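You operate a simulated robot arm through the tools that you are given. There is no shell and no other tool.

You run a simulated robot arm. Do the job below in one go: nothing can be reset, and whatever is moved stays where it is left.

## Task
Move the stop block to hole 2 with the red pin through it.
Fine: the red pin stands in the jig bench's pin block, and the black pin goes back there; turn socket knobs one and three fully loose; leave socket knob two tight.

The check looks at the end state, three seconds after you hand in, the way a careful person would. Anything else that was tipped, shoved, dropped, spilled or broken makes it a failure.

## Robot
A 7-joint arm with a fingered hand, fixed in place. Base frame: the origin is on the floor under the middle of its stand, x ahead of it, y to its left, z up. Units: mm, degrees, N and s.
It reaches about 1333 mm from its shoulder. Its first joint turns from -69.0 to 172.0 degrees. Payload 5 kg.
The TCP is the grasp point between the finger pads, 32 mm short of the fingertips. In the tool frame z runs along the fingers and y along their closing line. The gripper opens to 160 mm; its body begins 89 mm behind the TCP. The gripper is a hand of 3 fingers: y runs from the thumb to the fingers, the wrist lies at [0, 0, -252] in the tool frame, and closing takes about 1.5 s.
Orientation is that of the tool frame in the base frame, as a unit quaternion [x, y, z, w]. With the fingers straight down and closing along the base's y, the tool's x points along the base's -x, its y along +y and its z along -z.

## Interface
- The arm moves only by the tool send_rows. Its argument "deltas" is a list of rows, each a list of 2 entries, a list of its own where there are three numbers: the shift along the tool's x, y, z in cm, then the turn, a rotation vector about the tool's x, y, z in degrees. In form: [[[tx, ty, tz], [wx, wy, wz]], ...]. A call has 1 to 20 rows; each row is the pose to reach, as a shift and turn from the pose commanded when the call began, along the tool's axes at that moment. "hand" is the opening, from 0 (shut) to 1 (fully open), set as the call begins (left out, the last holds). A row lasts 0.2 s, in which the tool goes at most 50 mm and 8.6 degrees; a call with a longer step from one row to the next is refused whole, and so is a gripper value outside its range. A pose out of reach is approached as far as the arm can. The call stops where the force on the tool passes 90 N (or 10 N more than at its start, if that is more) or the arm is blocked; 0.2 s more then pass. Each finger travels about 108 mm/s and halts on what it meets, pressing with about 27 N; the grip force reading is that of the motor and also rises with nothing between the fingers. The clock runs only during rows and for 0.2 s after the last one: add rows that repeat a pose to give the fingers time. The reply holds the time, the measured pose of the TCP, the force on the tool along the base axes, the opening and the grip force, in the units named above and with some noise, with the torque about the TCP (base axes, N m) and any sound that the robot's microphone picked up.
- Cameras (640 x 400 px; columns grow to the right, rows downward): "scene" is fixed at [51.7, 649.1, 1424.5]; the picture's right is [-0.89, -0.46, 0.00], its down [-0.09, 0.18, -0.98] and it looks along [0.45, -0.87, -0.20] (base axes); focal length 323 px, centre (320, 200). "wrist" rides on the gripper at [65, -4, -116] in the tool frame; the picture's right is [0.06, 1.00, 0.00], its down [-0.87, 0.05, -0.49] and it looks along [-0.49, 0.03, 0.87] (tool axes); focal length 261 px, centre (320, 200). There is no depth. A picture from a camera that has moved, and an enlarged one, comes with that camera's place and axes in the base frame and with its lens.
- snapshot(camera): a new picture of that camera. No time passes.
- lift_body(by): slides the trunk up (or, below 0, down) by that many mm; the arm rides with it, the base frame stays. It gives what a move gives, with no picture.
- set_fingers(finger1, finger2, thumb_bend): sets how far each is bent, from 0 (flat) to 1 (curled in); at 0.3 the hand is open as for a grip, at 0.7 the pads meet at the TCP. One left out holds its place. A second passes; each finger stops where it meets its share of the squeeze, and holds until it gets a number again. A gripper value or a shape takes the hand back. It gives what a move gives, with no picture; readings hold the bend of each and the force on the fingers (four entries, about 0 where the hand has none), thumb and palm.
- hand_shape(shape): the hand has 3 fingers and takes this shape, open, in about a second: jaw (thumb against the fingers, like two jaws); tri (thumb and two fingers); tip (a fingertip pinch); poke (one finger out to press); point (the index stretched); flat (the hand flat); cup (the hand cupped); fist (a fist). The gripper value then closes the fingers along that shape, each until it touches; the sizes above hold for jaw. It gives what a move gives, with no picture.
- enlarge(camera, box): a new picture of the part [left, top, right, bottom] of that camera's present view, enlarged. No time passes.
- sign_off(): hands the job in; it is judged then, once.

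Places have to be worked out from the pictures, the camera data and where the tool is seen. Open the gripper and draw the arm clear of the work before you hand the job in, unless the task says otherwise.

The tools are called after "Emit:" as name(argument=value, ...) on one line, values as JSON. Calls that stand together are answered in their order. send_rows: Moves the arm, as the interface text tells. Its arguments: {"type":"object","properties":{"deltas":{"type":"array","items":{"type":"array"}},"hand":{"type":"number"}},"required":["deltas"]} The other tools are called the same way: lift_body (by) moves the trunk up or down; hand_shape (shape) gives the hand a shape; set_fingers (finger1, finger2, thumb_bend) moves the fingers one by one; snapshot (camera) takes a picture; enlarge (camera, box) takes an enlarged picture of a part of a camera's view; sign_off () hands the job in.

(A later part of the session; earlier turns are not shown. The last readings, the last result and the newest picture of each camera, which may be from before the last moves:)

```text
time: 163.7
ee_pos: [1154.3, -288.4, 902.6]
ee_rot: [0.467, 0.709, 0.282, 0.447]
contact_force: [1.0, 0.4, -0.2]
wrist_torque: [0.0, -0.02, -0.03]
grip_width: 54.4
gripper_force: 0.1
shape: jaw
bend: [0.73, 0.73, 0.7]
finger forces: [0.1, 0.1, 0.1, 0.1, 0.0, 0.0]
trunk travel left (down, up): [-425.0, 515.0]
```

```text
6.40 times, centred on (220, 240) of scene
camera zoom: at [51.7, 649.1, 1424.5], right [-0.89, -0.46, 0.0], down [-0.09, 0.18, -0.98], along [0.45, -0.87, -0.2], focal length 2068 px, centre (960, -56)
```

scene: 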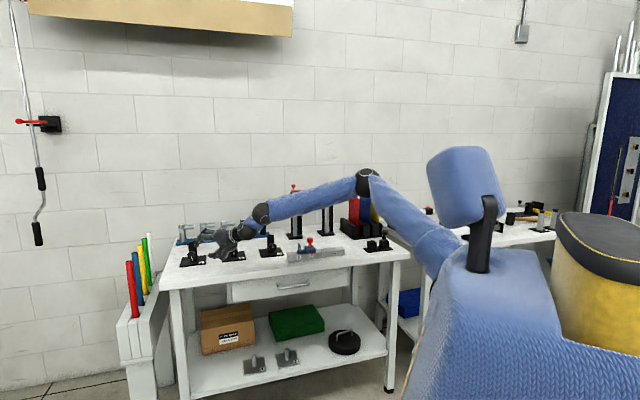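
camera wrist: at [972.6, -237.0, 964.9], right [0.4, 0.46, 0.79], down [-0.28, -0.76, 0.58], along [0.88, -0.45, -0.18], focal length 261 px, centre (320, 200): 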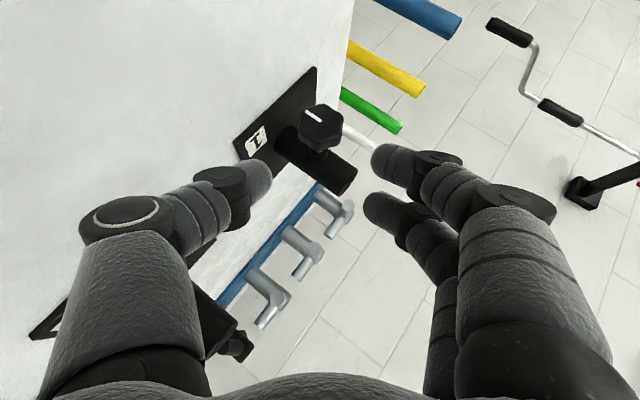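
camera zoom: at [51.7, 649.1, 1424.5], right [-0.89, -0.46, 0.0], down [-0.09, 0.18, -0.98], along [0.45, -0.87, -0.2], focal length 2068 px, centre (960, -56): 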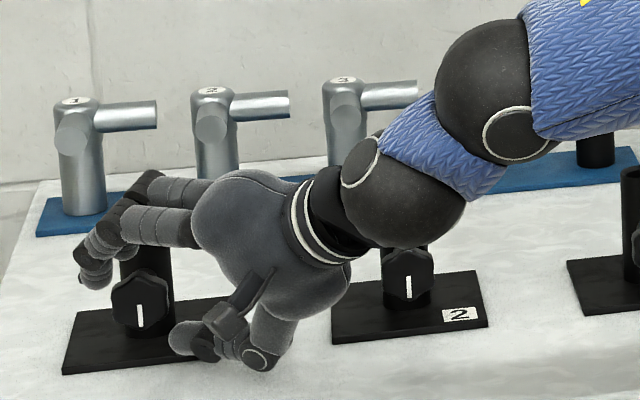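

Centred now. I close on knob 1 and turn just 6° first, watching for the reach note.

Emit:
send_rows(deltas=[[[0, 0, 0], [0, 0, 0]], [[0, 0, 0], [0, 0, 0]], [[0, 0, 0], [0, 0, 0]], [[0, 0, 0], [0, 0, 0]], [[0, 0, 0], [0, 0, 0]], [[0, 0, 0], [0, 0, 0]], [[0, 0.08, 0], [2.3, 0, -1.9]], [[0.01, 0.17, 0.01], [4.6, 0, -3.9]], [[0.01, 0.17, 0.01], [4.6, 0, -3.9]]], hand=0)

Emit:
enlarge(camera="wrist", box=[220, 90, 420, 230])

Emit:
enlarge(camera="scene", box=[170, 210, 270, 270])

```text
time: 165.7
ee_pos: [1153.9, -286.7, 903.5]
ee_rot: [0.459, 0.736, 0.239, 0.437]
contact_force: [4.4, 7.5, -2.0]
wrist_torque: [-0.05, -0.15, 0.42]
grip_width: 22.8
gripper_force: 26.8
shape: jaw
bend: [0.71, 0.72, 0.7]
finger forces: [18.4, 12.1, 0.0, 0.0, 21.5, 0.0]
trunk travel left (down, up): [-425.0, 515.0]
```

```text
2.86 times, centred on (320, 160) of wrist
camera zoom: at [1039.8, -225.3, 932.9], right [0.45, 0.52, 0.72], down [-0.23, -0.72, 0.66], along [0.86, -0.46, -0.21], focal length 745 px, centre (320, 314)
```

zoom: 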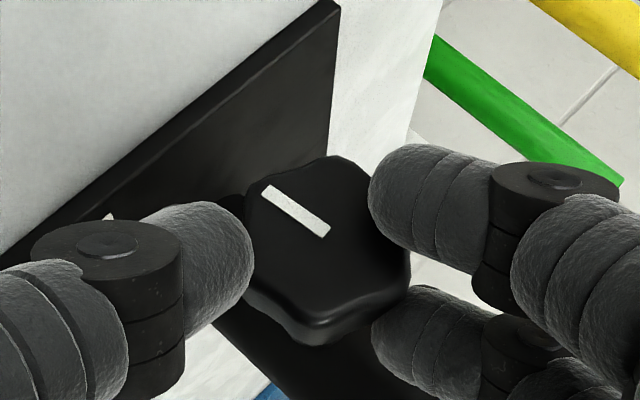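

```text
6.40 times, centred on (220, 240) of scene
camera zoom: at [51.7, 649.1, 1424.5], right [-0.89, -0.46, 0.0], down [-0.09, 0.18, -0.98], along [0.45, -0.87, -0.2], focal length 2068 px, centre (960, -56)
```

zoom: 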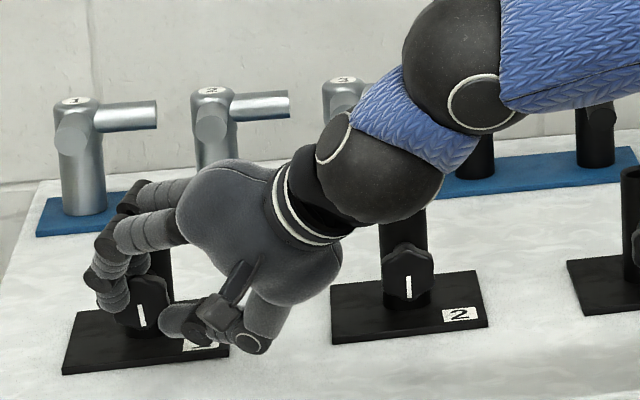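

Gripped well and turning, no limit yet. Another 6°.

Emit:
send_rows(deltas=[[[0, 0.08, 0], [2.3, 0, -1.9]], [[0.01, 0.17, 0.01], [4.6, 0, -3.9]], [[0.01, 0.17, 0.01], [4.6, 0, -3.9]]])

Emit:
enlarge(camera="scene", box=[170, 210, 270, 270])

```text
time: 166.5
ee_pos: [1141.7, -298.2, 910.5]
ee_rot: [0.452, 0.759, 0.194, 0.427]
contact_force: [0.6, 0.0, -0.2]
wrist_torque: [-0.02, 0.04, 0.01]
grip_width: 12.7
gripper_force: 27.4
shape: jaw
bend: [0.73, 0.75, 0.74]
finger forces: [0.1, 0.0, 0.1, 0.0, 0.1, 0.0]
out of reach, approached as far as the arm can: row 1, 2, 3
trunk travel left (down, up): [-425.0, 515.0]
```

```text
6.40 times, centred on (220, 240) of scene
camera zoom: at [51.7, 649.1, 1424.5], right [-0.89, -0.46, 0.0], down [-0.09, 0.18, -0.98], along [0.45, -0.87, -0.2], focal length 2068 px, centre (960, -56)
```

zoom: 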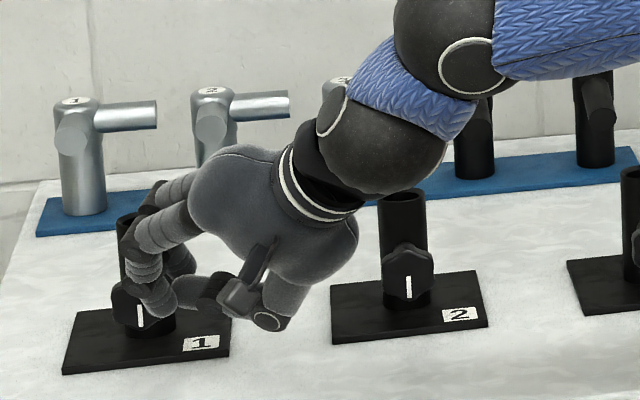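

It slid off again right past -49°; no force, and nothing disturbed. I look at the whole arm to understand its posture at this limit.

Emit:
snapshot(camera="scene")

Emit:
enlarge(camera="scene", box=[220, 130, 480, 300])

```text
taken
```

scene: 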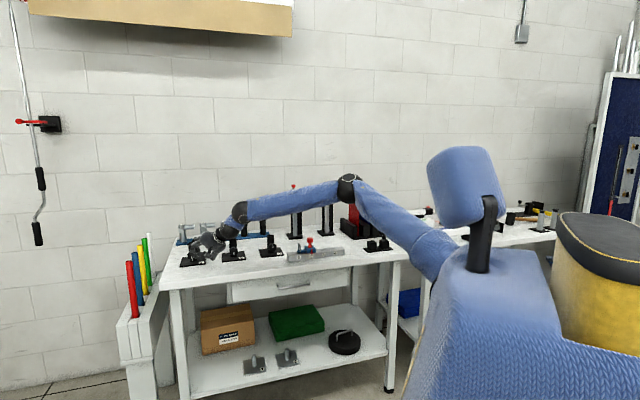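

```text
2.35 times, centred on (350, 215) of scene
camera zoom: at [51.7, 649.1, 1424.5], right [-0.89, -0.46, 0.0], down [-0.09, 0.18, -0.98], along [0.45, -0.87, -0.2], focal length 760 px, centre (249, 165)
```

zoom: 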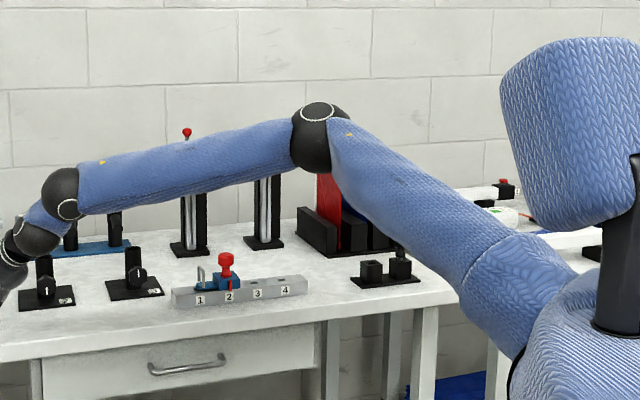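

The elbow column is the same in every failed pose: the shoulder yaw is at its stop, so the forearm always comes from the right here. Knob 1 can be approached with the hand nearly level, pointing about 30° left of the knob axis, and turned by rolling the wrist, which is free. I retract and begin re-orienting in front of the bench.

Emit:
send_rows(deltas=[[[0.3, 0.0, -2.5], [0, 0, 0]], [[1.0, 0.1, -6.0], [0, 0, 0]], [[2.0, 0.2, -10.0], [0, 0, 0]], [[3.0, 0.3, -13.5], [1.5, -0.4, -7.8]], [[4.2, 0.4, -17.0], [3.0, -0.9, -15.7]], [[5.2, 0.5, -19.85], [4.5, -1.3, -23.5]], [[5.2, 0.5, -19.85], [6.0, -1.8, -31.4]], [[5.2, 0.5, -19.85], [7.6, -2.2, -39.2]], [[5.2, 0.5, -19.85], [9.1, -2.6, -47.1]], [[5.2, 0.5, -19.85], [10.6, -3.1, -54.9]], [[5.2, 0.5, -19.85], [12.1, -3.5, -62.8]], [[5.2, 0.5, -19.85], [13.6, -4.0, -70.6]], [[5.2, 0.5, -19.85], [15.1, -4.4, -78.5]], [[5.2, 0.5, -19.85], [16.6, -4.9, -86.3]], [[5.2, 0.5, -19.85], [18.1, -5.3, -94.2]], [[5.2, 0.5, -19.85], [19.7, -5.7, -102.0]], [[5.2, 0.5, -19.85], [20.8, -6.1, -107.9]], [[5.2, 0.5, -19.85], [20.8, -6.1, -107.9]]])

Emit:
snapshot(camera="scene")

```text
time: 170.3
ee_pos: [970.2, -261.2, 998.9]
ee_rot: [-0.282, 0.807, -0.363, 0.371]
contact_force: [-0.4, 0.1, 0.2]
wrist_torque: [0.03, -0.01, -0.03]
grip_width: 12.9
gripper_force: 27.2
shape: jaw
bend: [0.73, 0.75, 0.74]
finger forces: [0.0, 0.0, 0.1, 0.0, 0.0, 0.0]
out of reach, approached as far as the arm can: row 12, 13, 14, 15, 16, 17, 18
trunk travel left (down, up): [-425.0, 515.0]
```

```text
taken
```

scene: 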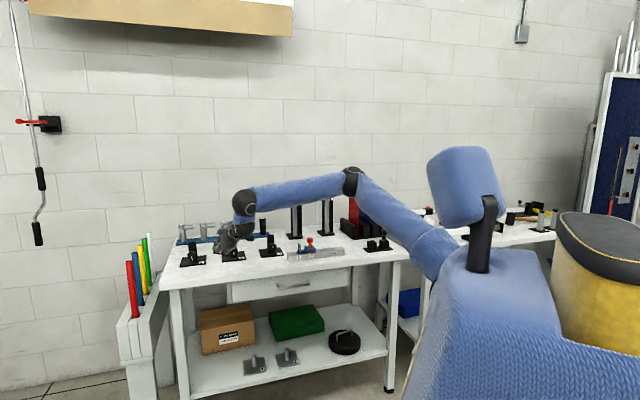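

The tilt along the way ran past the limit briefly; it clears as the hand leans left again. I finish the rotation to the wanted pose (level-ish, 29° left, rolled 25° clockwise).

Emit:
send_rows(deltas=[[[0, 0, 0], [1.47, -0.33, -7.83]], [[0, 0, 0], [2.94, -0.66, -15.65]], [[0, 0, 0], [4.41, -0.98, -23.5]], [[0, 0, 0], [5.88, -1.31, -31.3]], [[0, 0, 0], [7.35, -1.64, -39.1]], [[0, 0, 0], [8.82, -1.97, -47.0]], [[0, 0, 0], [10.3, -2.3, -54.8]], [[0, 0, 0], [11.8, -2.6, -62.6]], [[0, 0, 0], [13.2, -2.9, -70.4]], [[0, 0, 0], [14.7, -3.3, -78.3]], [[0, 0, 0], [16.2, -3.6, -86.1]], [[0, 0, 0], [17.64, -3.93, -93.9]], [[0, 0, 0], [17.64, -3.93, -93.9]]], hand=0.38)

Emit:
snapshot(camera="wrist")

Emit:
snapshot(camera="scene")

```text
time: 173.1
ee_pos: [971.9, -261.3, 1000.8]
ee_rot: [0.736, -0.28, 0.616, -0.039]
contact_force: [-0.1, -0.5, 0.3]
wrist_torque: [0.0, 0.0, 0.02]
grip_width: 60.4
gripper_force: 0.1
shape: jaw
bend: [0.73, 0.73, 0.7]
finger forces: [0.0, 0.0, 0.0, 0.0, 0.0, 0.0]
out of reach, approached as far as the arm can: row 1, 2, 3, 4, 5
trunk travel left (down, up): [-425.0, 515.0]
```

```text
taken
camera wrist: at [872.5, -253.7, 1088.1], right [-0.36, -0.87, -0.34], down [-0.55, 0.49, -0.67], along [0.75, -0.05, -0.65], focal length 261 px, centre (320, 200)
```

wrist: 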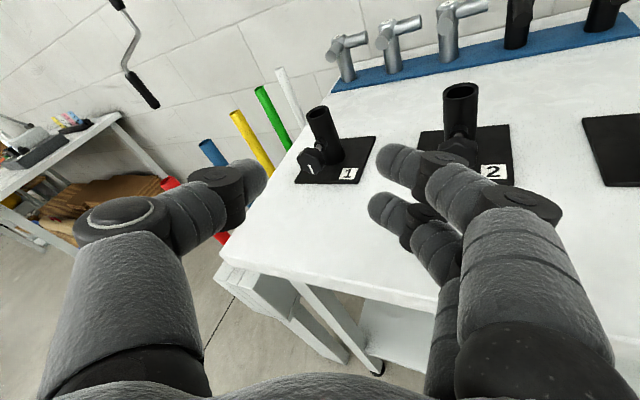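

```text
taken
```

scene: 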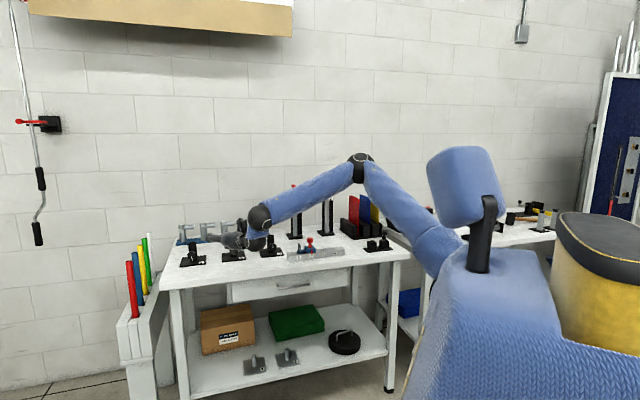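

No limit in this pose. I move to 100 mm short of knob 1 along the finger direction.

Emit:
send_rows(deltas=[[[-1.5, -0.07, 3.1], [0, 0, 0]], [[-3.0, -0.13, 6.2], [0, 0, 0]], [[-4.5, -0.2, 9.3], [0, 0, 0]], [[-6.0, -0.27, 12.4], [0, 0, 0]], [[-6.0, -0.27, 12.4], [0, 0, 0]], [[-6.0, -0.27, 12.4], [0, 0, 0]]])

Emit:
snapshot(camera="wrist")

Emit:
snapshot(camera="scene")

```text
time: 174.5
ee_pos: [1075.3, -277.3, 922.7]
ee_rot: [0.736, -0.279, 0.616, -0.04]
contact_force: [-0.4, -0.6, -0.1]
wrist_torque: [0.03, 0.02, -0.01]
grip_width: 60.6
gripper_force: 0.0
shape: jaw
bend: [0.73, 0.73, 0.7]
finger forces: [0.1, 0.0, 0.0, 0.1, 0.0, 0.0]
out of reach, approached as far as the arm can: row 4, 5, 6
trunk travel left (down, up): [-425.0, 515.0]
```

```text
taken
camera wrist: at [975.7, -269.6, 1009.2], right [-0.36, -0.87, -0.35], down [-0.55, 0.49, -0.67], along [0.76, -0.05, -0.65], focal length 261 px, centre (320, 200)
```

wrist: 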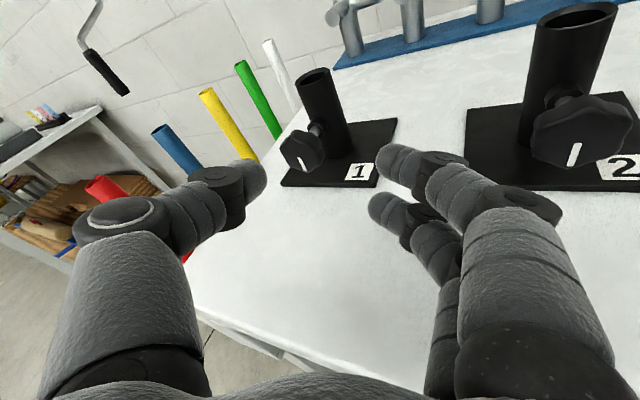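

```text
taken
```

scene: 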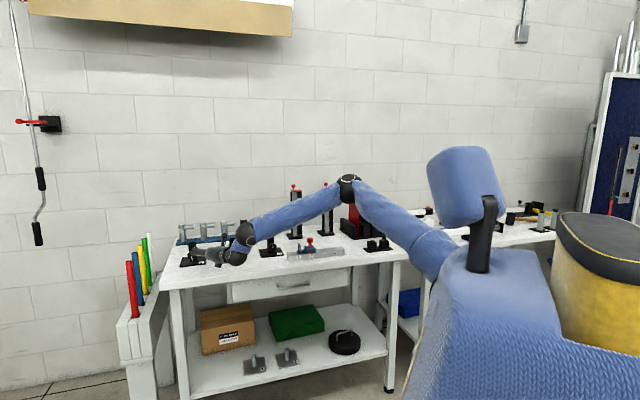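

Even this comes up short by about 15 mm at the shoulder stop. Gripping knob 1 coaxially isn't possible, so I'll turn it by pushing its lobes with a single stretched finger from the right side, dragging that side upward. I set the poke shape and look at it.

Emit:
hand_shape(shape="poke")

Emit:
snapshot(camera="wrist")

Emit:
enlarge(camera="scene", box=[170, 210, 270, 275])

```text
time: 175.4
ee_pos: [1075.8, -276.9, 921.4]
ee_rot: [0.736, -0.28, 0.616, -0.04]
contact_force: [0.8, -0.3, -0.1]
wrist_torque: [-0.05, -0.03, -0.01]
grip_width: 0.1
gripper_force: 0.0
shape: poke
bend: [1.0, 1.0, 0.46]
finger forces: [0.0, 0.1, 0.0, 0.1, 0.1, 0.0]
trunk travel left (down, up): [-425.0, 515.0]
```

```text
taken
camera wrist: at [975.8, -269.8, 1009.1], right [-0.36, -0.87, -0.35], down [-0.55, 0.49, -0.67], along [0.76, -0.05, -0.65], focal length 261 px, centre (320, 200)
```

wrist: 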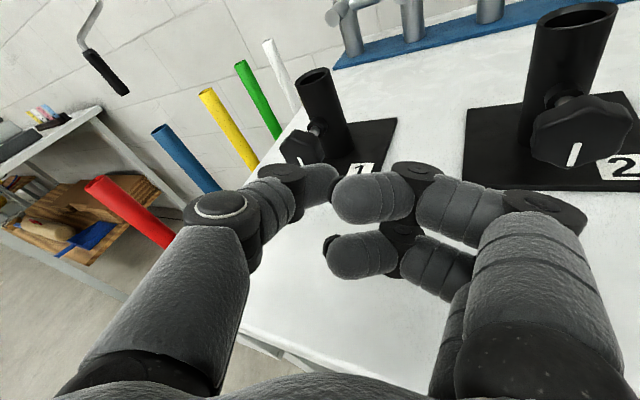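

```text
6.15 times, centred on (220, 242) of scene
camera zoom: at [51.7, 649.1, 1424.5], right [-0.89, -0.46, 0.0], down [-0.09, 0.18, -0.98], along [0.45, -0.87, -0.2], focal length 1988 px, centre (935, -62)
```

zoom: 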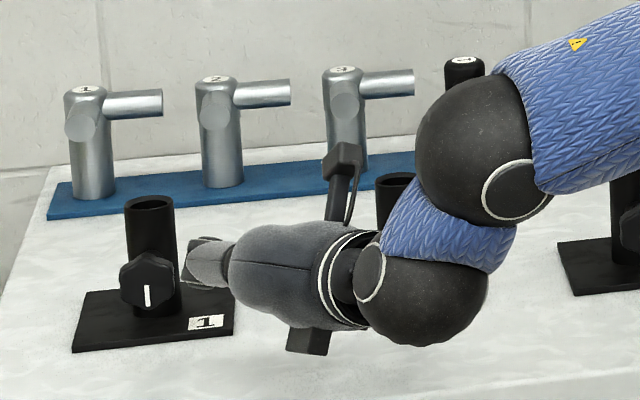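

The poke shape isn't a straight finger here. A better idea: keep the reachable hand direction (leaning left, 50° off the knob axis) and turn the knob by rolling the hand about its own axis, which costs no reach and gives about 40° per grip. I back off a little first.

Emit:
send_rows(deltas=[[[1.5, 0, -2.5], [0, 0, 0]], [[3.0, 0, -5.0], [0, 0, 0]], [[4.5, 0, -7.5], [0, 0, 0]], [[4.5, 0, -7.5], [0, 0, 0]]])

Emit:
hand_shape(shape="jaw")

```text
time: 176.4
ee_pos: [1011.0, -277.8, 980.2]
ee_rot: [0.736, -0.281, 0.615, -0.039]
contact_force: [-0.9, 0.0, 0.3]
wrist_torque: [0.02, 0.01, -0.01]
grip_width: 0.0
gripper_force: 0.1
shape: poke
bend: [1.0, 1.0, 0.46]
finger forces: [0.0, 0.0, 0.1, 0.0, 0.0, 0.1]
trunk travel left (down, up): [-425.0, 515.0]
```

```text
time: 177.3
ee_pos: [1009.3, -277.0, 980.2]
ee_rot: [0.735, -0.281, 0.616, -0.039]
contact_force: [0.0, 0.4, -0.6]
wrist_torque: [0.02, -0.01, 0.0]
grip_width: 160.1
gripper_force: 0.1
shape: jaw
bend: [0.3, 0.3, 0.3]
finger forces: [0.1, 0.0, 0.1, 0.0, 0.0, 0.0]
trunk travel left (down, up): [-425.0, 515.0]
```

Now I reorient to the leaning pose, pre-rolled 30° clockwise, 100 mm short of knob 1, narrowing the hand to about 57 mm.

Emit:
send_rows(deltas=[[[0, 0, 0], [-0.41, -2.18, 7.2]], [[0, 0, 0], [-0.82, -4.37, 14.4]], [[-0.3, 0.0, 1.0], [-1.23, -6.55, 21.6]], [[-0.6, 0.0, 2.2], [-1.64, -8.74, 28.8]], [[-0.9, 0.0, 3.4], [-2.06, -10.9, 36.0]], [[-1.3, 0.1, 4.8], [-2.47, -13.1, 43.2]], [[-1.6, 0.1, 6.1], [-2.88, -15.3, 50.4]], [[-1.9, 0.1, 7.3], [-3.29, -17.5, 57.6]], [[-2.27, 0.07, 8.46], [-3.7, -19.66, 64.85]], [[-2.27, 0.07, 8.46], [-3.7, -19.66, 64.85]], [[-2.27, 0.07, 8.46], [-3.7, -19.66, 64.85]]], hand=0.36)

Emit:
snapshot(camera="wrist")

Emit:
enlarge(camera="scene", box=[170, 210, 270, 275])

```text
time: 179.7
ee_pos: [1086.8, -291.0, 939.2]
ee_rot: [-0.562, 0.637, -0.363, 0.383]
contact_force: [0.4, -0.8, 0.7]
wrist_torque: [-0.02, -0.01, -0.01]
grip_width: 57.9
gripper_force: 0.0
shape: jaw
bend: [0.73, 0.73, 0.7]
finger forces: [0.0, 0.1, 0.0, 0.0, 0.0, 0.1]
trunk travel left (down, up): [-425.0, 515.0]
```

```text
taken
camera wrist: at [980.0, -351.6, 989.5], right [-0.44, 0.04, -0.9], down [-0.4, 0.89, 0.24], along [0.8, 0.46, -0.37], focal length 261 px, centre (320, 200)
```

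wrist: 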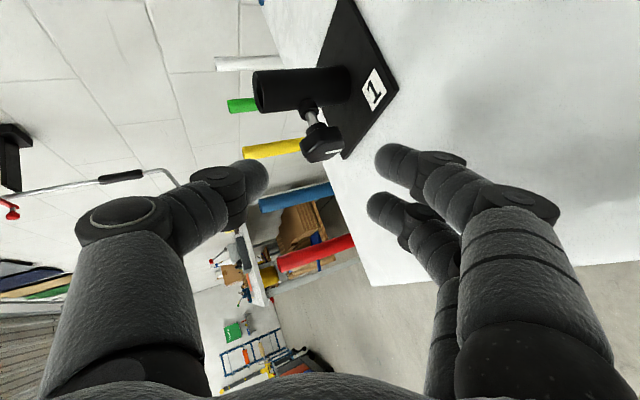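

```text
6.15 times, centred on (220, 242) of scene
camera zoom: at [51.7, 649.1, 1424.5], right [-0.89, -0.46, 0.0], down [-0.09, 0.18, -0.98], along [0.45, -0.87, -0.2], focal length 1988 px, centre (935, -62)
```

zoom: 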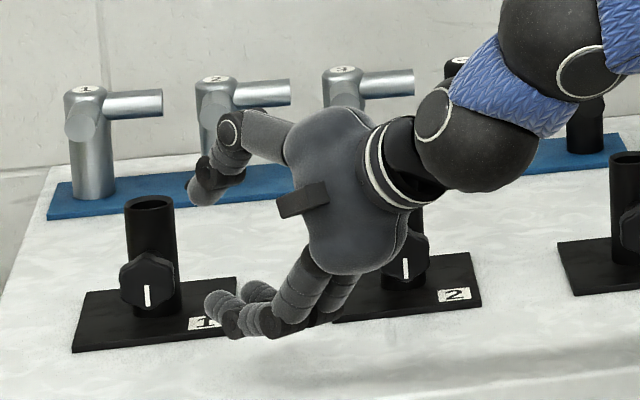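

Reachable. I narrow to about 48 mm and advance 50 mm, then look.

Emit:
send_rows(deltas=[[[-0.1, 0, 1.0], [0, 0, 0]], [[-0.2, -0.05, 2.5], [0, 0, 0]], [[-0.3, -0.07, 4.0], [0, 0, 0]], [[-0.3, -0.07, 5.0], [0, 0, 0]], [[-0.3, -0.07, 5.0], [0, 0, 0]], [[-0.3, -0.07, 5.0], [0, 0, 0]]], hand=0.31)

Emit:
enlarge(camera="wrist", box=[220, 90, 420, 230])

Emit:
enlarge(camera="scene", box=[170, 210, 270, 275])

```text
time: 181.1
ee_pos: [1132.5, -290.6, 920.3]
ee_rot: [-0.561, 0.638, -0.362, 0.384]
contact_force: [-0.9, 0.1, -0.4]
wrist_torque: [0.0, -0.01, 0.0]
grip_width: 50.0
gripper_force: 0.0
shape: jaw
bend: [0.73, 0.73, 0.7]
finger forces: [0.1, 0.0, 0.0, 0.0, 0.1, 0.1]
trunk travel left (down, up): [-425.0, 515.0]
```

```text
2.86 times, centred on (320, 160) of wrist
camera zoom: at [1026.2, -351.4, 969.0], right [-0.44, 0.04, -0.9], down [-0.4, 0.89, 0.24], along [0.8, 0.46, -0.37], focal length 745 px, centre (320, 314)
```

zoom: 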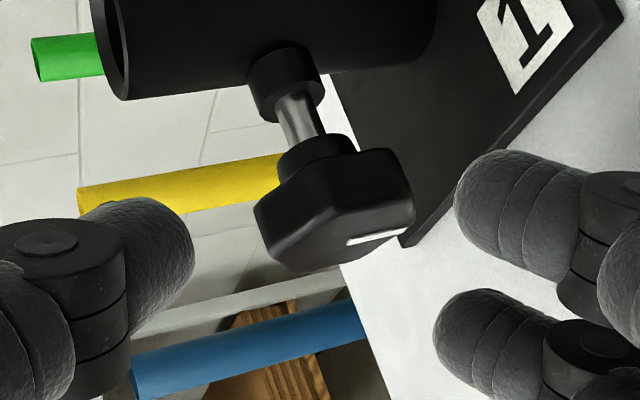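

```text
6.15 times, centred on (220, 242) of scene
camera zoom: at [51.7, 649.1, 1424.5], right [-0.89, -0.46, 0.0], down [-0.09, 0.18, -0.98], along [0.45, -0.87, -0.2], focal length 1988 px, centre (935, -62)
```

zoom: 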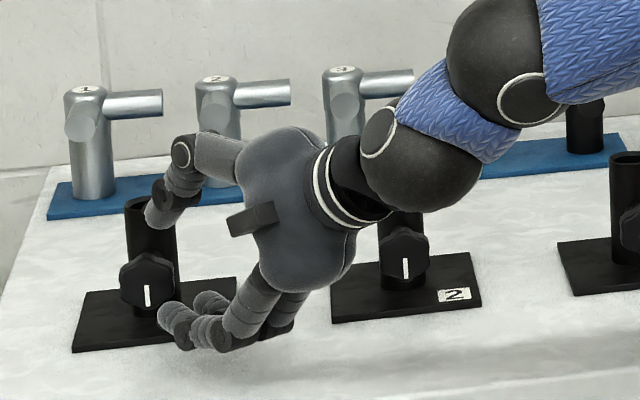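

The knob is about 2.7 mm off in tool y. I trim that and advance the last 25 mm.

Emit:
send_rows(deltas=[[[0, 0.15, 0.7], [0, 0, 0]], [[0, 0.27, 1.4], [0, 0, 0]], [[0, 0.27, 2.0], [0, 0, 0]], [[0, 0.27, 2.5], [0, 0, 0]], [[0, 0.27, 2.5], [0, 0, 0]], [[0, 0.27, 2.5], [0, 0, 0]]])

Emit:
enlarge(camera="wrist", box=[220, 90, 420, 230])

Emit:
enlarge(camera="scene", box=[170, 210, 270, 275])

```text
time: 182.5
ee_pos: [1154.0, -289.5, 905.8]
ee_rot: [-0.561, 0.638, -0.363, 0.383]
contact_force: [0.3, 0.0, 0.6]
wrist_torque: [-0.01, -0.01, 0.0]
grip_width: 50.1
gripper_force: 0.1
shape: jaw
bend: [0.73, 0.73, 0.7]
finger forces: [0.1, 0.0, 0.0, 0.0, 0.0, 0.0]
trunk travel left (down, up): [-425.0, 515.0]
```

```text
2.86 times, centred on (320, 160) of wrist
camera zoom: at [1047.8, -350.9, 955.0], right [-0.44, 0.04, -0.9], down [-0.4, 0.89, 0.24], along [0.8, 0.46, -0.37], focal length 745 px, centre (320, 314)
```

zoom: 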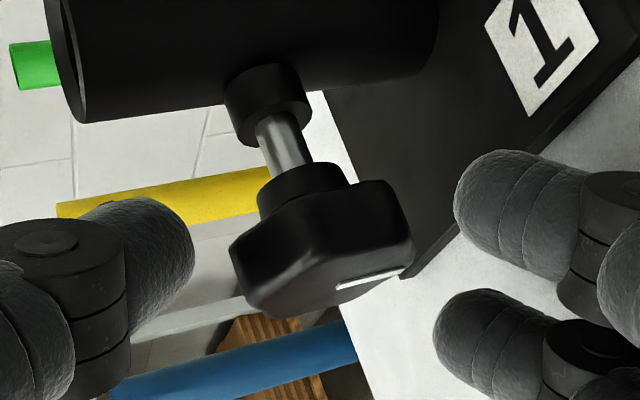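

```text
6.15 times, centred on (220, 242) of scene
camera zoom: at [51.7, 649.1, 1424.5], right [-0.89, -0.46, 0.0], down [-0.09, 0.18, -0.98], along [0.45, -0.87, -0.2], focal length 1988 px, centre (935, -62)
```

zoom: 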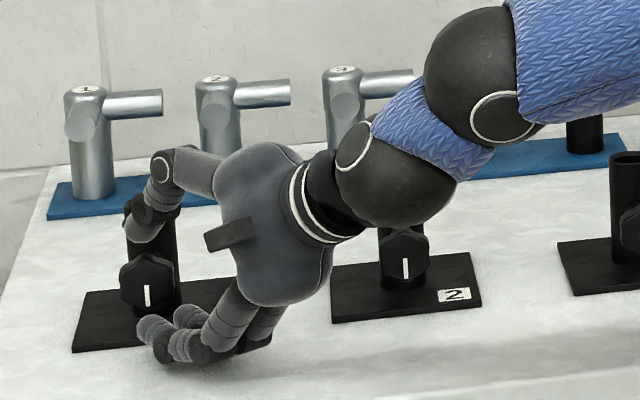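

Well placed. I close on the knob, then roll the hand 20° (counter-clockwise at the knob).

Emit:
send_rows(deltas=[[[0, 0, 0], [0, 0, 0]], [[0, 0, 0], [0, 0, 0]], [[0, 0, 0], [0, 0, 0]], [[0, 0, 0], [0, 0, 0]], [[0, 0, 0], [0, 0, 0]], [[0, 0, 0], [0, 0, 0]], [[0, 0, 0], [0, 0, -5]], [[0, 0, 0], [0, 0, -10]], [[0, 0, 0], [0, 0, -15]], [[0, 0, 0], [0, 0, -20]], [[0, 0, 0], [0, 0, -20]]], hand=0)

Emit:
enlarge(camera="wrist", box=[220, 90, 420, 230])

Emit:
enlarge(camera="scene", box=[170, 210, 270, 275])

```text
time: 184.9
ee_pos: [1153.1, -290.3, 907.2]
ee_rot: [0.662, -0.531, 0.425, -0.315]
contact_force: [-3.4, -3.4, 9.5]
wrist_torque: [0.14, 0.02, -0.21]
grip_width: 17.2
gripper_force: 27.4
shape: jaw
bend: [0.72, 0.74, 0.7]
finger forces: [11.5, 5.8, 0.1, 0.0, 18.7, 0.0]
trunk travel left (down, up): [-425.0, 515.0]
```

```text
2.86 times, centred on (320, 160) of wrist
camera zoom: at [1056.3, -348.3, 977.6], right [-0.43, -0.3, -0.85], down [-0.53, 0.85, -0.03], along [0.73, 0.44, -0.52], focal length 745 px, centre (320, 314)
```

zoom: 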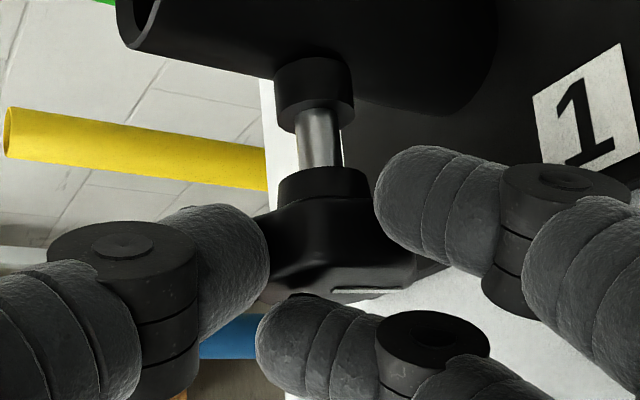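

```text
6.15 times, centred on (220, 242) of scene
camera zoom: at [51.7, 649.1, 1424.5], right [-0.89, -0.46, 0.0], down [-0.09, 0.18, -0.98], along [0.45, -0.87, -0.2], focal length 1988 px, centre (935, -62)
```

zoom: 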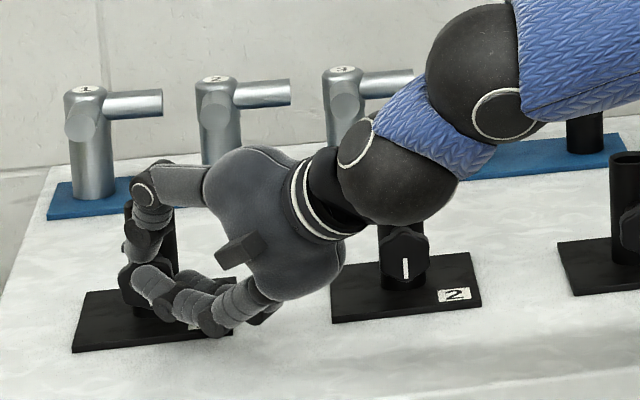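

The knob seems to follow partly; the front finger lies across its face. I continue the roll to 55° in all and check.

Emit:
send_rows(deltas=[[[0, 0, 0], [0, 0, -5]], [[0, 0, 0], [0, 0, -10]], [[0, 0, 0], [0, 0, -15]], [[0, 0, 0], [0, 0, -20]], [[0, 0, 0], [0, 0, -25]], [[0, 0, 0], [0, 0, -30]], [[0, 0, 0], [0, 0, -35]], [[0, 0, 0], [0, 0, -35]]])

Emit:
enlarge(camera="wrist", box=[220, 90, 420, 230])

Emit:
enlarge(camera="scene", box=[170, 210, 270, 275])

```text
time: 186.7
ee_pos: [1151.1, -286.7, 906.8]
ee_rot: [0.793, -0.304, 0.499, -0.174]
contact_force: [-15.2, -1.6, 16.6]
wrist_torque: [-0.16, -0.44, -0.02]
grip_width: 17.1
gripper_force: 27.4
shape: jaw
bend: [0.73, 0.74, 0.72]
finger forces: [20.5, 0.0, 0.0, 0.0, 23.0, 0.0]
trunk travel left (down, up): [-425.0, 515.0]
```

```text
2.86 times, centred on (320, 160) of wrist
camera zoom: at [1070.0, -322.9, 1005.7], right [-0.29, -0.79, -0.53], down [-0.73, 0.54, -0.41], along [0.62, 0.27, -0.74], focal length 745 px, centre (320, 314)
```

zoom: 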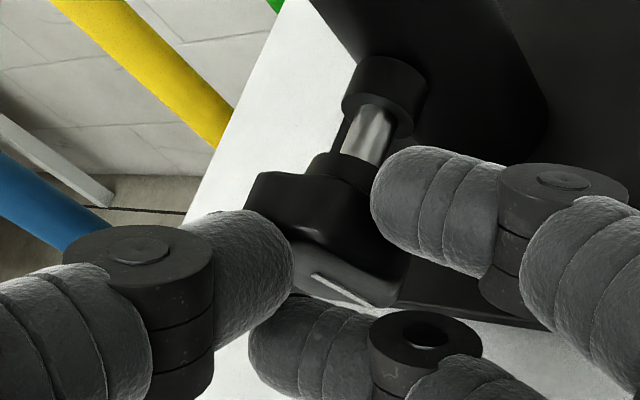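

```text
6.15 times, centred on (220, 242) of scene
camera zoom: at [51.7, 649.1, 1424.5], right [-0.89, -0.46, 0.0], down [-0.09, 0.18, -0.98], along [0.45, -0.87, -0.2], focal length 1988 px, centre (935, -62)
```

zoom: 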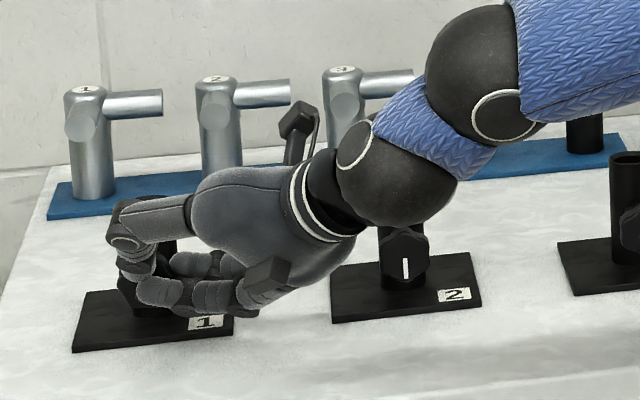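

From the picture I work out that the mark now points 35° to the right of down: knob 1 has turned 35° counter-clockwise. I open, roll the hand back 55° and shift 4 mm toward the wall so both fingers catch the rim next time.

Emit:
send_rows(deltas=[[[0, 0, 0], [0, 0, 0]], [[0, 0, 0], [0, 0, 0]], [[0, 0, 0], [0, 0, 0]], [[0, 0, 0], [0, 0, 7]], [[0, 0, 0], [0, 0, 14]], [[0, 0, 0], [0, 0, 21]], [[0, 0, 0], [0, 0, 28]], [[0, 0, 0], [0, 0, 35]], [[0, 0, 0], [0, 0, 42]], [[0, 0, 0], [0, 0, 49]], [[0, 0, 0], [0, 0, 55]], [[0, 0, 0], [0, 0, 55]]], hand=0.31)

Emit:
enlarge(camera="wrist", box=[220, 90, 420, 230])

Emit:
enlarge(camera="scene", box=[170, 210, 270, 275])

```text
time: 189.3
ee_pos: [1154.5, -290.3, 904.2]
ee_rot: [-0.561, 0.638, -0.363, 0.383]
contact_force: [-0.2, -0.3, -0.1]
wrist_torque: [-0.05, 0.02, 0.0]
grip_width: 49.4
gripper_force: 0.0
shape: jaw
bend: [0.73, 0.73, 0.7]
finger forces: [0.0, 0.0, 0.0, 0.1, 0.0, 0.0]
trunk travel left (down, up): [-425.0, 515.0]
```

```text
2.86 times, centred on (320, 160) of wrist
camera zoom: at [1047.5, -351.1, 955.2], right [-0.44, 0.05, -0.9], down [-0.4, 0.89, 0.24], along [0.8, 0.46, -0.37], focal length 745 px, centre (320, 314)
```

zoom: 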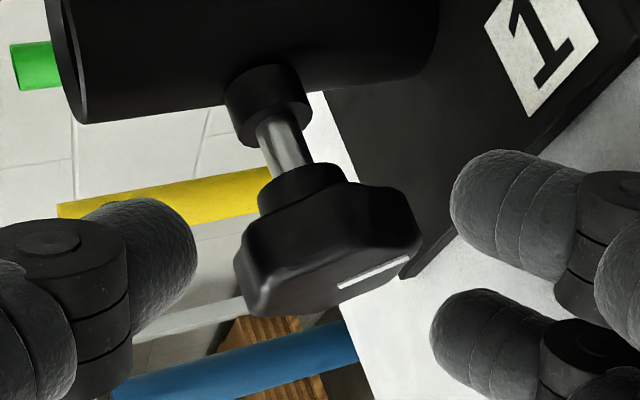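

```text
6.15 times, centred on (220, 242) of scene
camera zoom: at [51.7, 649.1, 1424.5], right [-0.89, -0.46, 0.0], down [-0.09, 0.18, -0.98], along [0.45, -0.87, -0.2], focal length 1988 px, centre (935, -62)
```

zoom: 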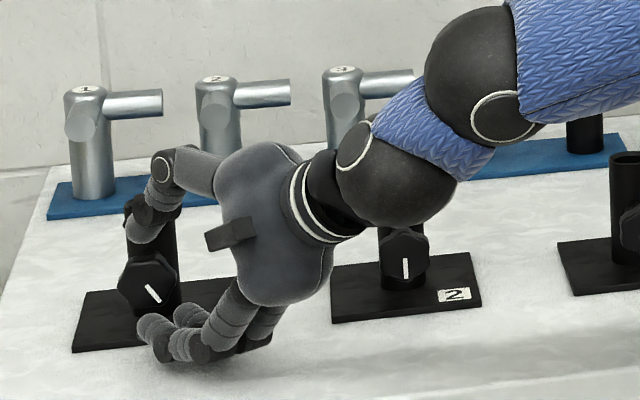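

The scene view confirms about 33° turned. I grip again and roll 60°.

Emit:
send_rows(deltas=[[[0, 0, 0], [0, 0, 0]], [[0, 0, 0], [0, 0, 0]], [[0, 0, 0], [0, 0, 0]], [[0, 0, 0], [0, 0, 0]], [[0, 0, 0], [0, 0, 0]], [[0, 0, 0], [0, 0, -6]], [[0, 0, 0], [0, 0, -12]], [[0, 0, 0], [0, 0, -18]], [[0, 0, 0], [0, 0, -24]], [[0, 0, 0], [0, 0, -30]], [[0, 0, 0], [0, 0, -36]], [[0, 0, 0], [0, 0, -42]], [[0, 0, 0], [0, 0, -48]], [[0, 0, 0], [0, 0, -54]], [[0, 0, 0], [0, 0, -60]], [[0, 0, 0], [0, 0, -60]]], hand=0)

Emit:
enlarge(camera="wrist", box=[220, 90, 420, 230])

Emit:
enlarge(camera="scene", box=[170, 210, 270, 275])

```text
time: 192.7
ee_pos: [1151.1, -288.5, 908.2]
ee_rot: [0.804, -0.27, 0.507, -0.151]
contact_force: [-13.0, -0.2, 18.8]
wrist_torque: [-0.11, -0.4, -0.04]
grip_width: 16.3
gripper_force: 26.7
shape: jaw
bend: [0.73, 0.74, 0.71]
finger forces: [20.9, 0.0, 0.0, 0.0, 22.5, 0.0]
trunk travel left (down, up): [-425.0, 515.0]
```

```text
2.86 times, centred on (320, 160) of wrist
camera zoom: at [1071.3, -319.0, 1008.6], right [-0.26, -0.84, -0.47], down [-0.75, 0.48, -0.45], along [0.61, 0.24, -0.76], focal length 745 px, centre (320, 314)
```

zoom: 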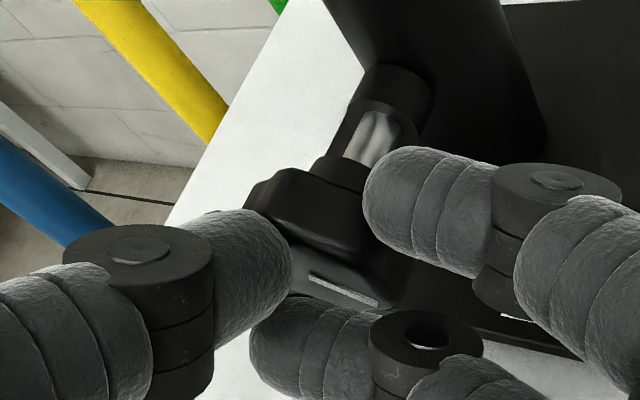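

```text
6.15 times, centred on (220, 242) of scene
camera zoom: at [51.7, 649.1, 1424.5], right [-0.89, -0.46, 0.0], down [-0.09, 0.18, -0.98], along [0.45, -0.87, -0.2], focal length 1988 px, centre (935, -62)
```

zoom: 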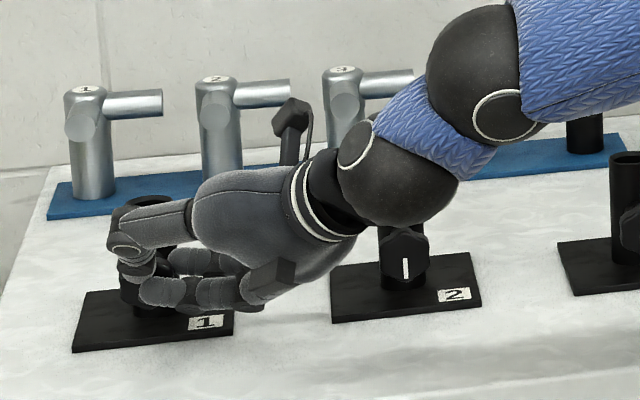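

From the picture the mark stands at about 61° now. I open, roll back 60°, and shift 4 mm in tool x for a fuller grip.

Emit:
send_rows(deltas=[[[0, 0, 0], [0, 0, 0]], [[0, 0, 0], [0, 0, 0]], [[0, 0, 0], [0, 0, 0]], [[0, 0, 0], [0, 0, 7]], [[0, 0, 0], [0, 0, 14]], [[0, 0, 0], [0, 0, 21]], [[0, 0, 0], [0, 0, 28]], [[0, 0, 0], [0, 0, 35]], [[0, 0, 0], [0, 0, 42]], [[0.05, -0.09, 0], [0, 0, 49]], [[0.1, -0.18, 0], [0, 0, 56]], [[0.18, -0.3, 0], [0, 0, 62]], [[0.18, -0.3, 0], [0, 0, 62]]], hand=0.31)

Emit:
enlarge(camera="wrist", box=[220, 90, 420, 230])

Emit:
enlarge(camera="scene", box=[170, 210, 270, 275])

```text
time: 195.5
ee_pos: [1155.8, -288.0, 907.6]
ee_rot: [-0.55, 0.647, -0.356, 0.39]
contact_force: [-0.7, -0.4, -0.6]
wrist_torque: [0.02, 0.03, 0.02]
grip_width: 49.1
gripper_force: 0.2
shape: jaw
bend: [0.73, 0.73, 0.7]
finger forces: [0.0, 0.0, 0.1, 0.0, 0.0, 0.0]
trunk travel left (down, up): [-425.0, 515.0]
```

```text
2.86 times, centred on (320, 160) of wrist
camera zoom: at [1048.4, -348.8, 955.9], right [-0.44, 0.08, -0.89], down [-0.38, 0.88, 0.27], along [0.81, 0.46, -0.36], focal length 745 px, centre (320, 314)
```

zoom: 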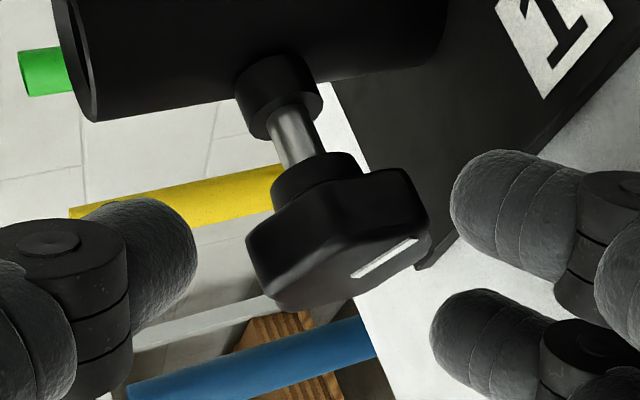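

```text
6.15 times, centred on (220, 242) of scene
camera zoom: at [51.7, 649.1, 1424.5], right [-0.89, -0.46, 0.0], down [-0.09, 0.18, -0.98], along [0.45, -0.87, -0.2], focal length 1988 px, centre (935, -62)
```

zoom: 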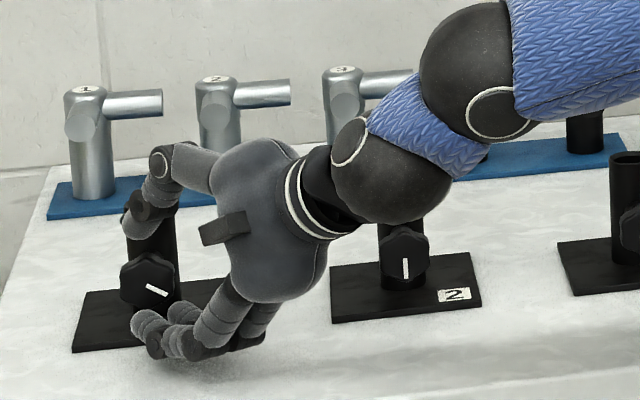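

The mark is at about 63°. My side shift went the wrong way, so I correct it: +5 mm in tool x, +3 mm in tool y.

Emit:
send_rows(deltas=[[[0.25, 0.15, 0], [0, 0, 0]], [[0.5, 0.3, 0], [0, 0, 0]], [[0.5, 0.3, 0], [0, 0, 0]]])

Emit:
enlarge(camera="wrist", box=[220, 90, 420, 230])

```text
time: 196.3
ee_pos: [1154.7, -292.2, 906.3]
ee_rot: [-0.55, 0.647, -0.356, 0.391]
contact_force: [-0.5, 0.3, -0.1]
wrist_torque: [0.02, 0.0, 0.0]
grip_width: 49.4
gripper_force: 0.0
shape: jaw
bend: [0.73, 0.73, 0.7]
finger forces: [0.1, 0.1, 0.1, 0.1, 0.1, 0.0]
trunk travel left (down, up): [-425.0, 515.0]
```

```text
2.86 times, centred on (320, 160) of wrist
camera zoom: at [1046.5, -353.7, 953.5], right [-0.44, 0.08, -0.9], down [-0.39, 0.88, 0.27], along [0.81, 0.46, -0.36], focal length 745 px, centre (320, 314)
```

zoom: 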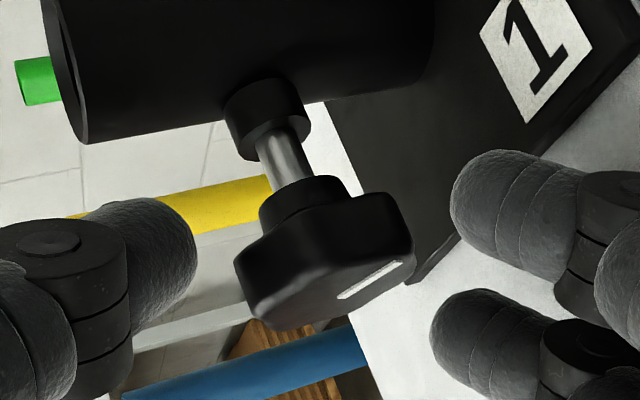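

Centred better. I grip and roll 66°.

Emit:
send_rows(deltas=[[[0, 0, 0], [0, 0, 0]], [[0, 0, 0], [0, 0, 0]], [[0, 0, 0], [0, 0, 0]], [[0, 0, 0], [0, 0, 0]], [[0, 0, 0], [0, 0, 0]], [[0, 0, 0], [0, 0, -6]], [[0, 0, 0], [0, 0, -12]], [[0, 0, 0], [0, 0, -18]], [[0, 0, 0], [0, 0, -24]], [[0, 0, 0], [0, 0, -30]], [[0, 0, 0], [0, 0, -36]], [[0, 0, 0], [0, 0, -42]], [[0, 0, 0], [0, 0, -48]], [[0, 0, 0], [0, 0, -54]], [[0, 0, 0], [0, 0, -60]], [[0, 0, 0], [0, 0, -66]], [[0, 0, 0], [0, 0, -66]]], hand=0)

Emit:
enlarge(camera="wrist", box=[220, 90, 420, 230])

Emit:
enlarge(camera="scene", box=[170, 210, 270, 275])

```text
time: 199.9
ee_pos: [1150.9, -290.7, 910.8]
ee_rot: [0.813, -0.241, 0.513, -0.134]
contact_force: [-3.5, -2.9, 38.0]
wrist_torque: [-0.08, -1.12, 0.14]
grip_width: 16.6
gripper_force: 27.0
shape: jaw
bend: [0.72, 0.75, 0.72]
finger forces: [30.9, 0.0, 0.0, 0.0, 27.8, 0.0]
trunk travel left (down, up): [-425.0, 515.0]
```

```text
2.86 times, centred on (320, 160) of wrist
camera zoom: at [1071.6, -317.6, 1013.5], right [-0.23, -0.88, -0.42], down [-0.77, 0.43, -0.48], along [0.6, 0.21, -0.77], focal length 745 px, centre (320, 314)
```

zoom: 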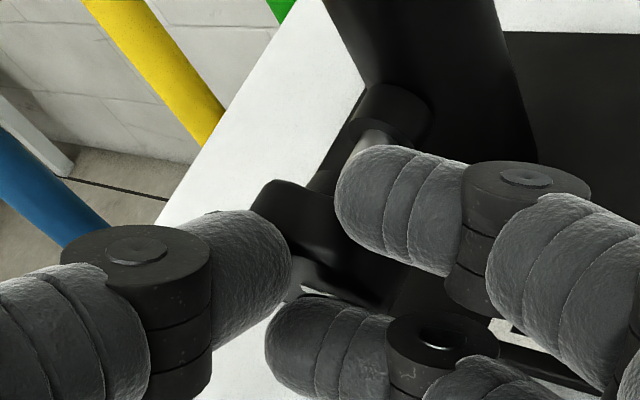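

```text
6.15 times, centred on (220, 242) of scene
camera zoom: at [51.7, 649.1, 1424.5], right [-0.89, -0.46, 0.0], down [-0.09, 0.18, -0.98], along [0.45, -0.87, -0.2], focal length 1988 px, centre (935, -62)
```

zoom: 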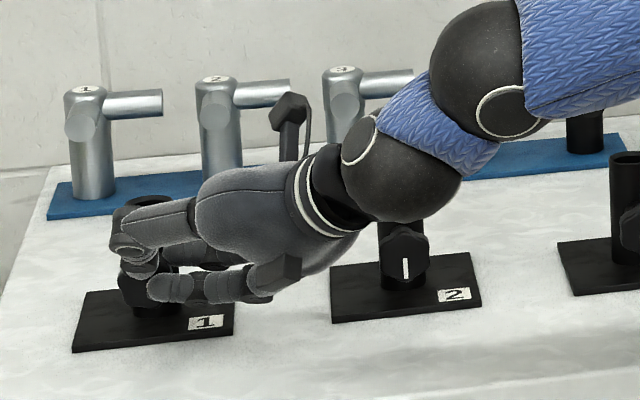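

Forces are up (38 N), so the back finger is pressing hard at this roll; I open and roll back 62° to see the knob.

Emit:
send_rows(deltas=[[[0, 0, 0], [0, 0, 0]], [[0, 0, 0], [0, 0, 0]], [[0, 0, 0], [0, 0, 0]], [[0, 0, 0], [0, 0, 7]], [[0, 0, 0], [0, 0, 14]], [[0, 0, 0], [0, 0, 21]], [[0, 0, 0], [0, 0, 28]], [[0, 0, 0], [0, 0, 35]], [[0, 0, 0], [0, 0, 42]], [[0, 0, 0], [0, 0, 49]], [[0, 0, 0], [0, 0, 56]], [[0, 0, 0], [0, 0, 62]], [[0, 0, 0], [0, 0, 62]]], hand=0.31)

Emit:
enlarge(camera="wrist", box=[220, 90, 420, 230])

Emit:
enlarge(camera="scene", box=[170, 210, 270, 275])

```text
time: 202.7
ee_pos: [1153.0, -292.8, 905.9]
ee_rot: [-0.573, 0.627, -0.369, 0.377]
contact_force: [-0.2, 0.6, 0.5]
wrist_torque: [0.01, 0.0, 0.03]
grip_width: 49.4
gripper_force: 0.2
shape: jaw
bend: [0.73, 0.73, 0.7]
finger forces: [0.1, 0.0, 0.0, 0.1, 0.0, 0.0]
trunk travel left (down, up): [-425.0, 515.0]
```

```text
2.86 times, centred on (320, 160) of wrist
camera zoom: at [1048.0, -353.4, 957.0], right [-0.44, 0.01, -0.9], down [-0.41, 0.89, 0.21], along [0.8, 0.46, -0.39], focal length 745 px, centre (320, 314)
```

zoom: 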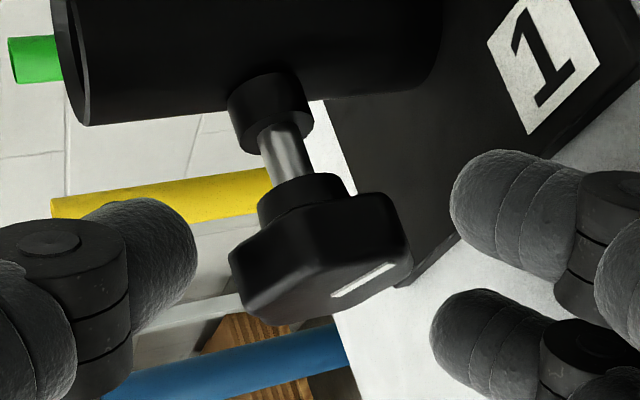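

```text
6.15 times, centred on (220, 242) of scene
camera zoom: at [51.7, 649.1, 1424.5], right [-0.89, -0.46, 0.0], down [-0.09, 0.18, -0.98], along [0.45, -0.87, -0.2], focal length 1988 px, centre (935, -62)
```

zoom: 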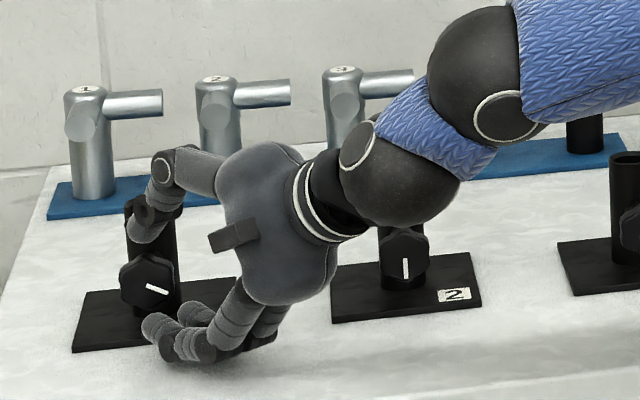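

Only about 12° that time (mark near 75°); the earlier placement worked better, and the hand is back at it now. I grip and roll 58° again.

Emit:
send_rows(deltas=[[[0, 0, 0], [0, 0, 0]], [[0, 0, 0], [0, 0, 0]], [[0, 0, 0], [0, 0, 0]], [[0, 0, 0], [0, 0, 0]], [[0, 0, 0], [0, 0, 0]], [[0, 0, 0], [0, 0, -5]], [[0, 0, 0], [0, 0, -10]], [[0, 0, 0], [0, 0, -15]], [[0, 0, 0], [0, 0, -20]], [[0, 0, 0], [0, 0, -25]], [[0, 0, 0], [0, 0, -30]], [[0, 0, 0], [0, 0, -35]], [[0, 0, 0], [0, 0, -40]], [[0, 0, 0], [0, 0, -45]], [[0, 0, 0], [0, 0, -50]], [[0, 0, 0], [0, 0, -55]], [[0, 0, 0], [0, 0, -58]], [[0, 0, 0], [0, 0, -58]]], hand=0)

Emit:
enlarge(camera="wrist", box=[220, 90, 420, 230])

Emit:
enlarge(camera="scene", box=[170, 210, 270, 275])

```text
time: 206.5
ee_pos: [1152.0, -292.5, 910.9]
ee_rot: [0.803, -0.271, 0.508, -0.151]
contact_force: [12.9, -7.9, 43.2]
wrist_torque: [0.1, -1.31, -0.15]
grip_width: 15.4
gripper_force: 26.8
shape: jaw
bend: [0.72, 0.75, 0.7]
finger forces: [30.1, 0.0, 0.1, 0.0, 26.1, 0.0]
trunk travel left (down, up): [-425.0, 515.0]
```

```text
2.86 times, centred on (320, 160) of wrist
camera zoom: at [1070.9, -323.0, 1012.4], right [-0.26, -0.84, -0.47], down [-0.75, 0.48, -0.45], along [0.61, 0.24, -0.76], focal length 745 px, centre (320, 314)
```

zoom: 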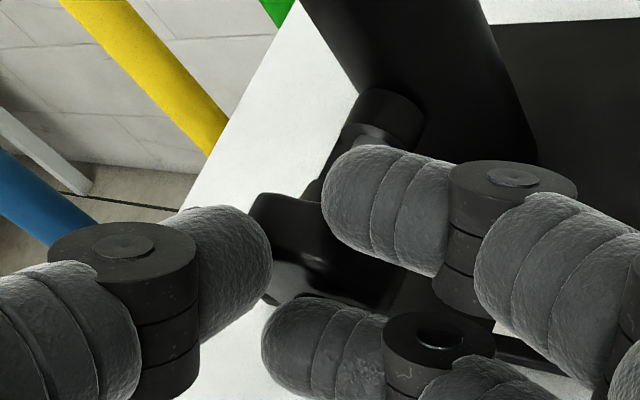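

```text
6.15 times, centred on (220, 242) of scene
camera zoom: at [51.7, 649.1, 1424.5], right [-0.89, -0.46, 0.0], down [-0.09, 0.18, -0.98], along [0.45, -0.87, -0.2], focal length 1988 px, centre (935, -62)
```

zoom: 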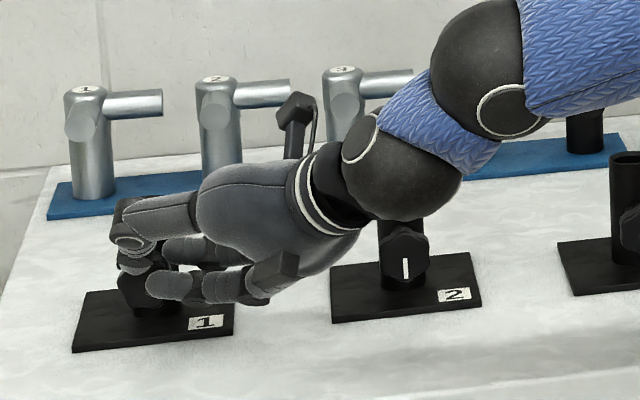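

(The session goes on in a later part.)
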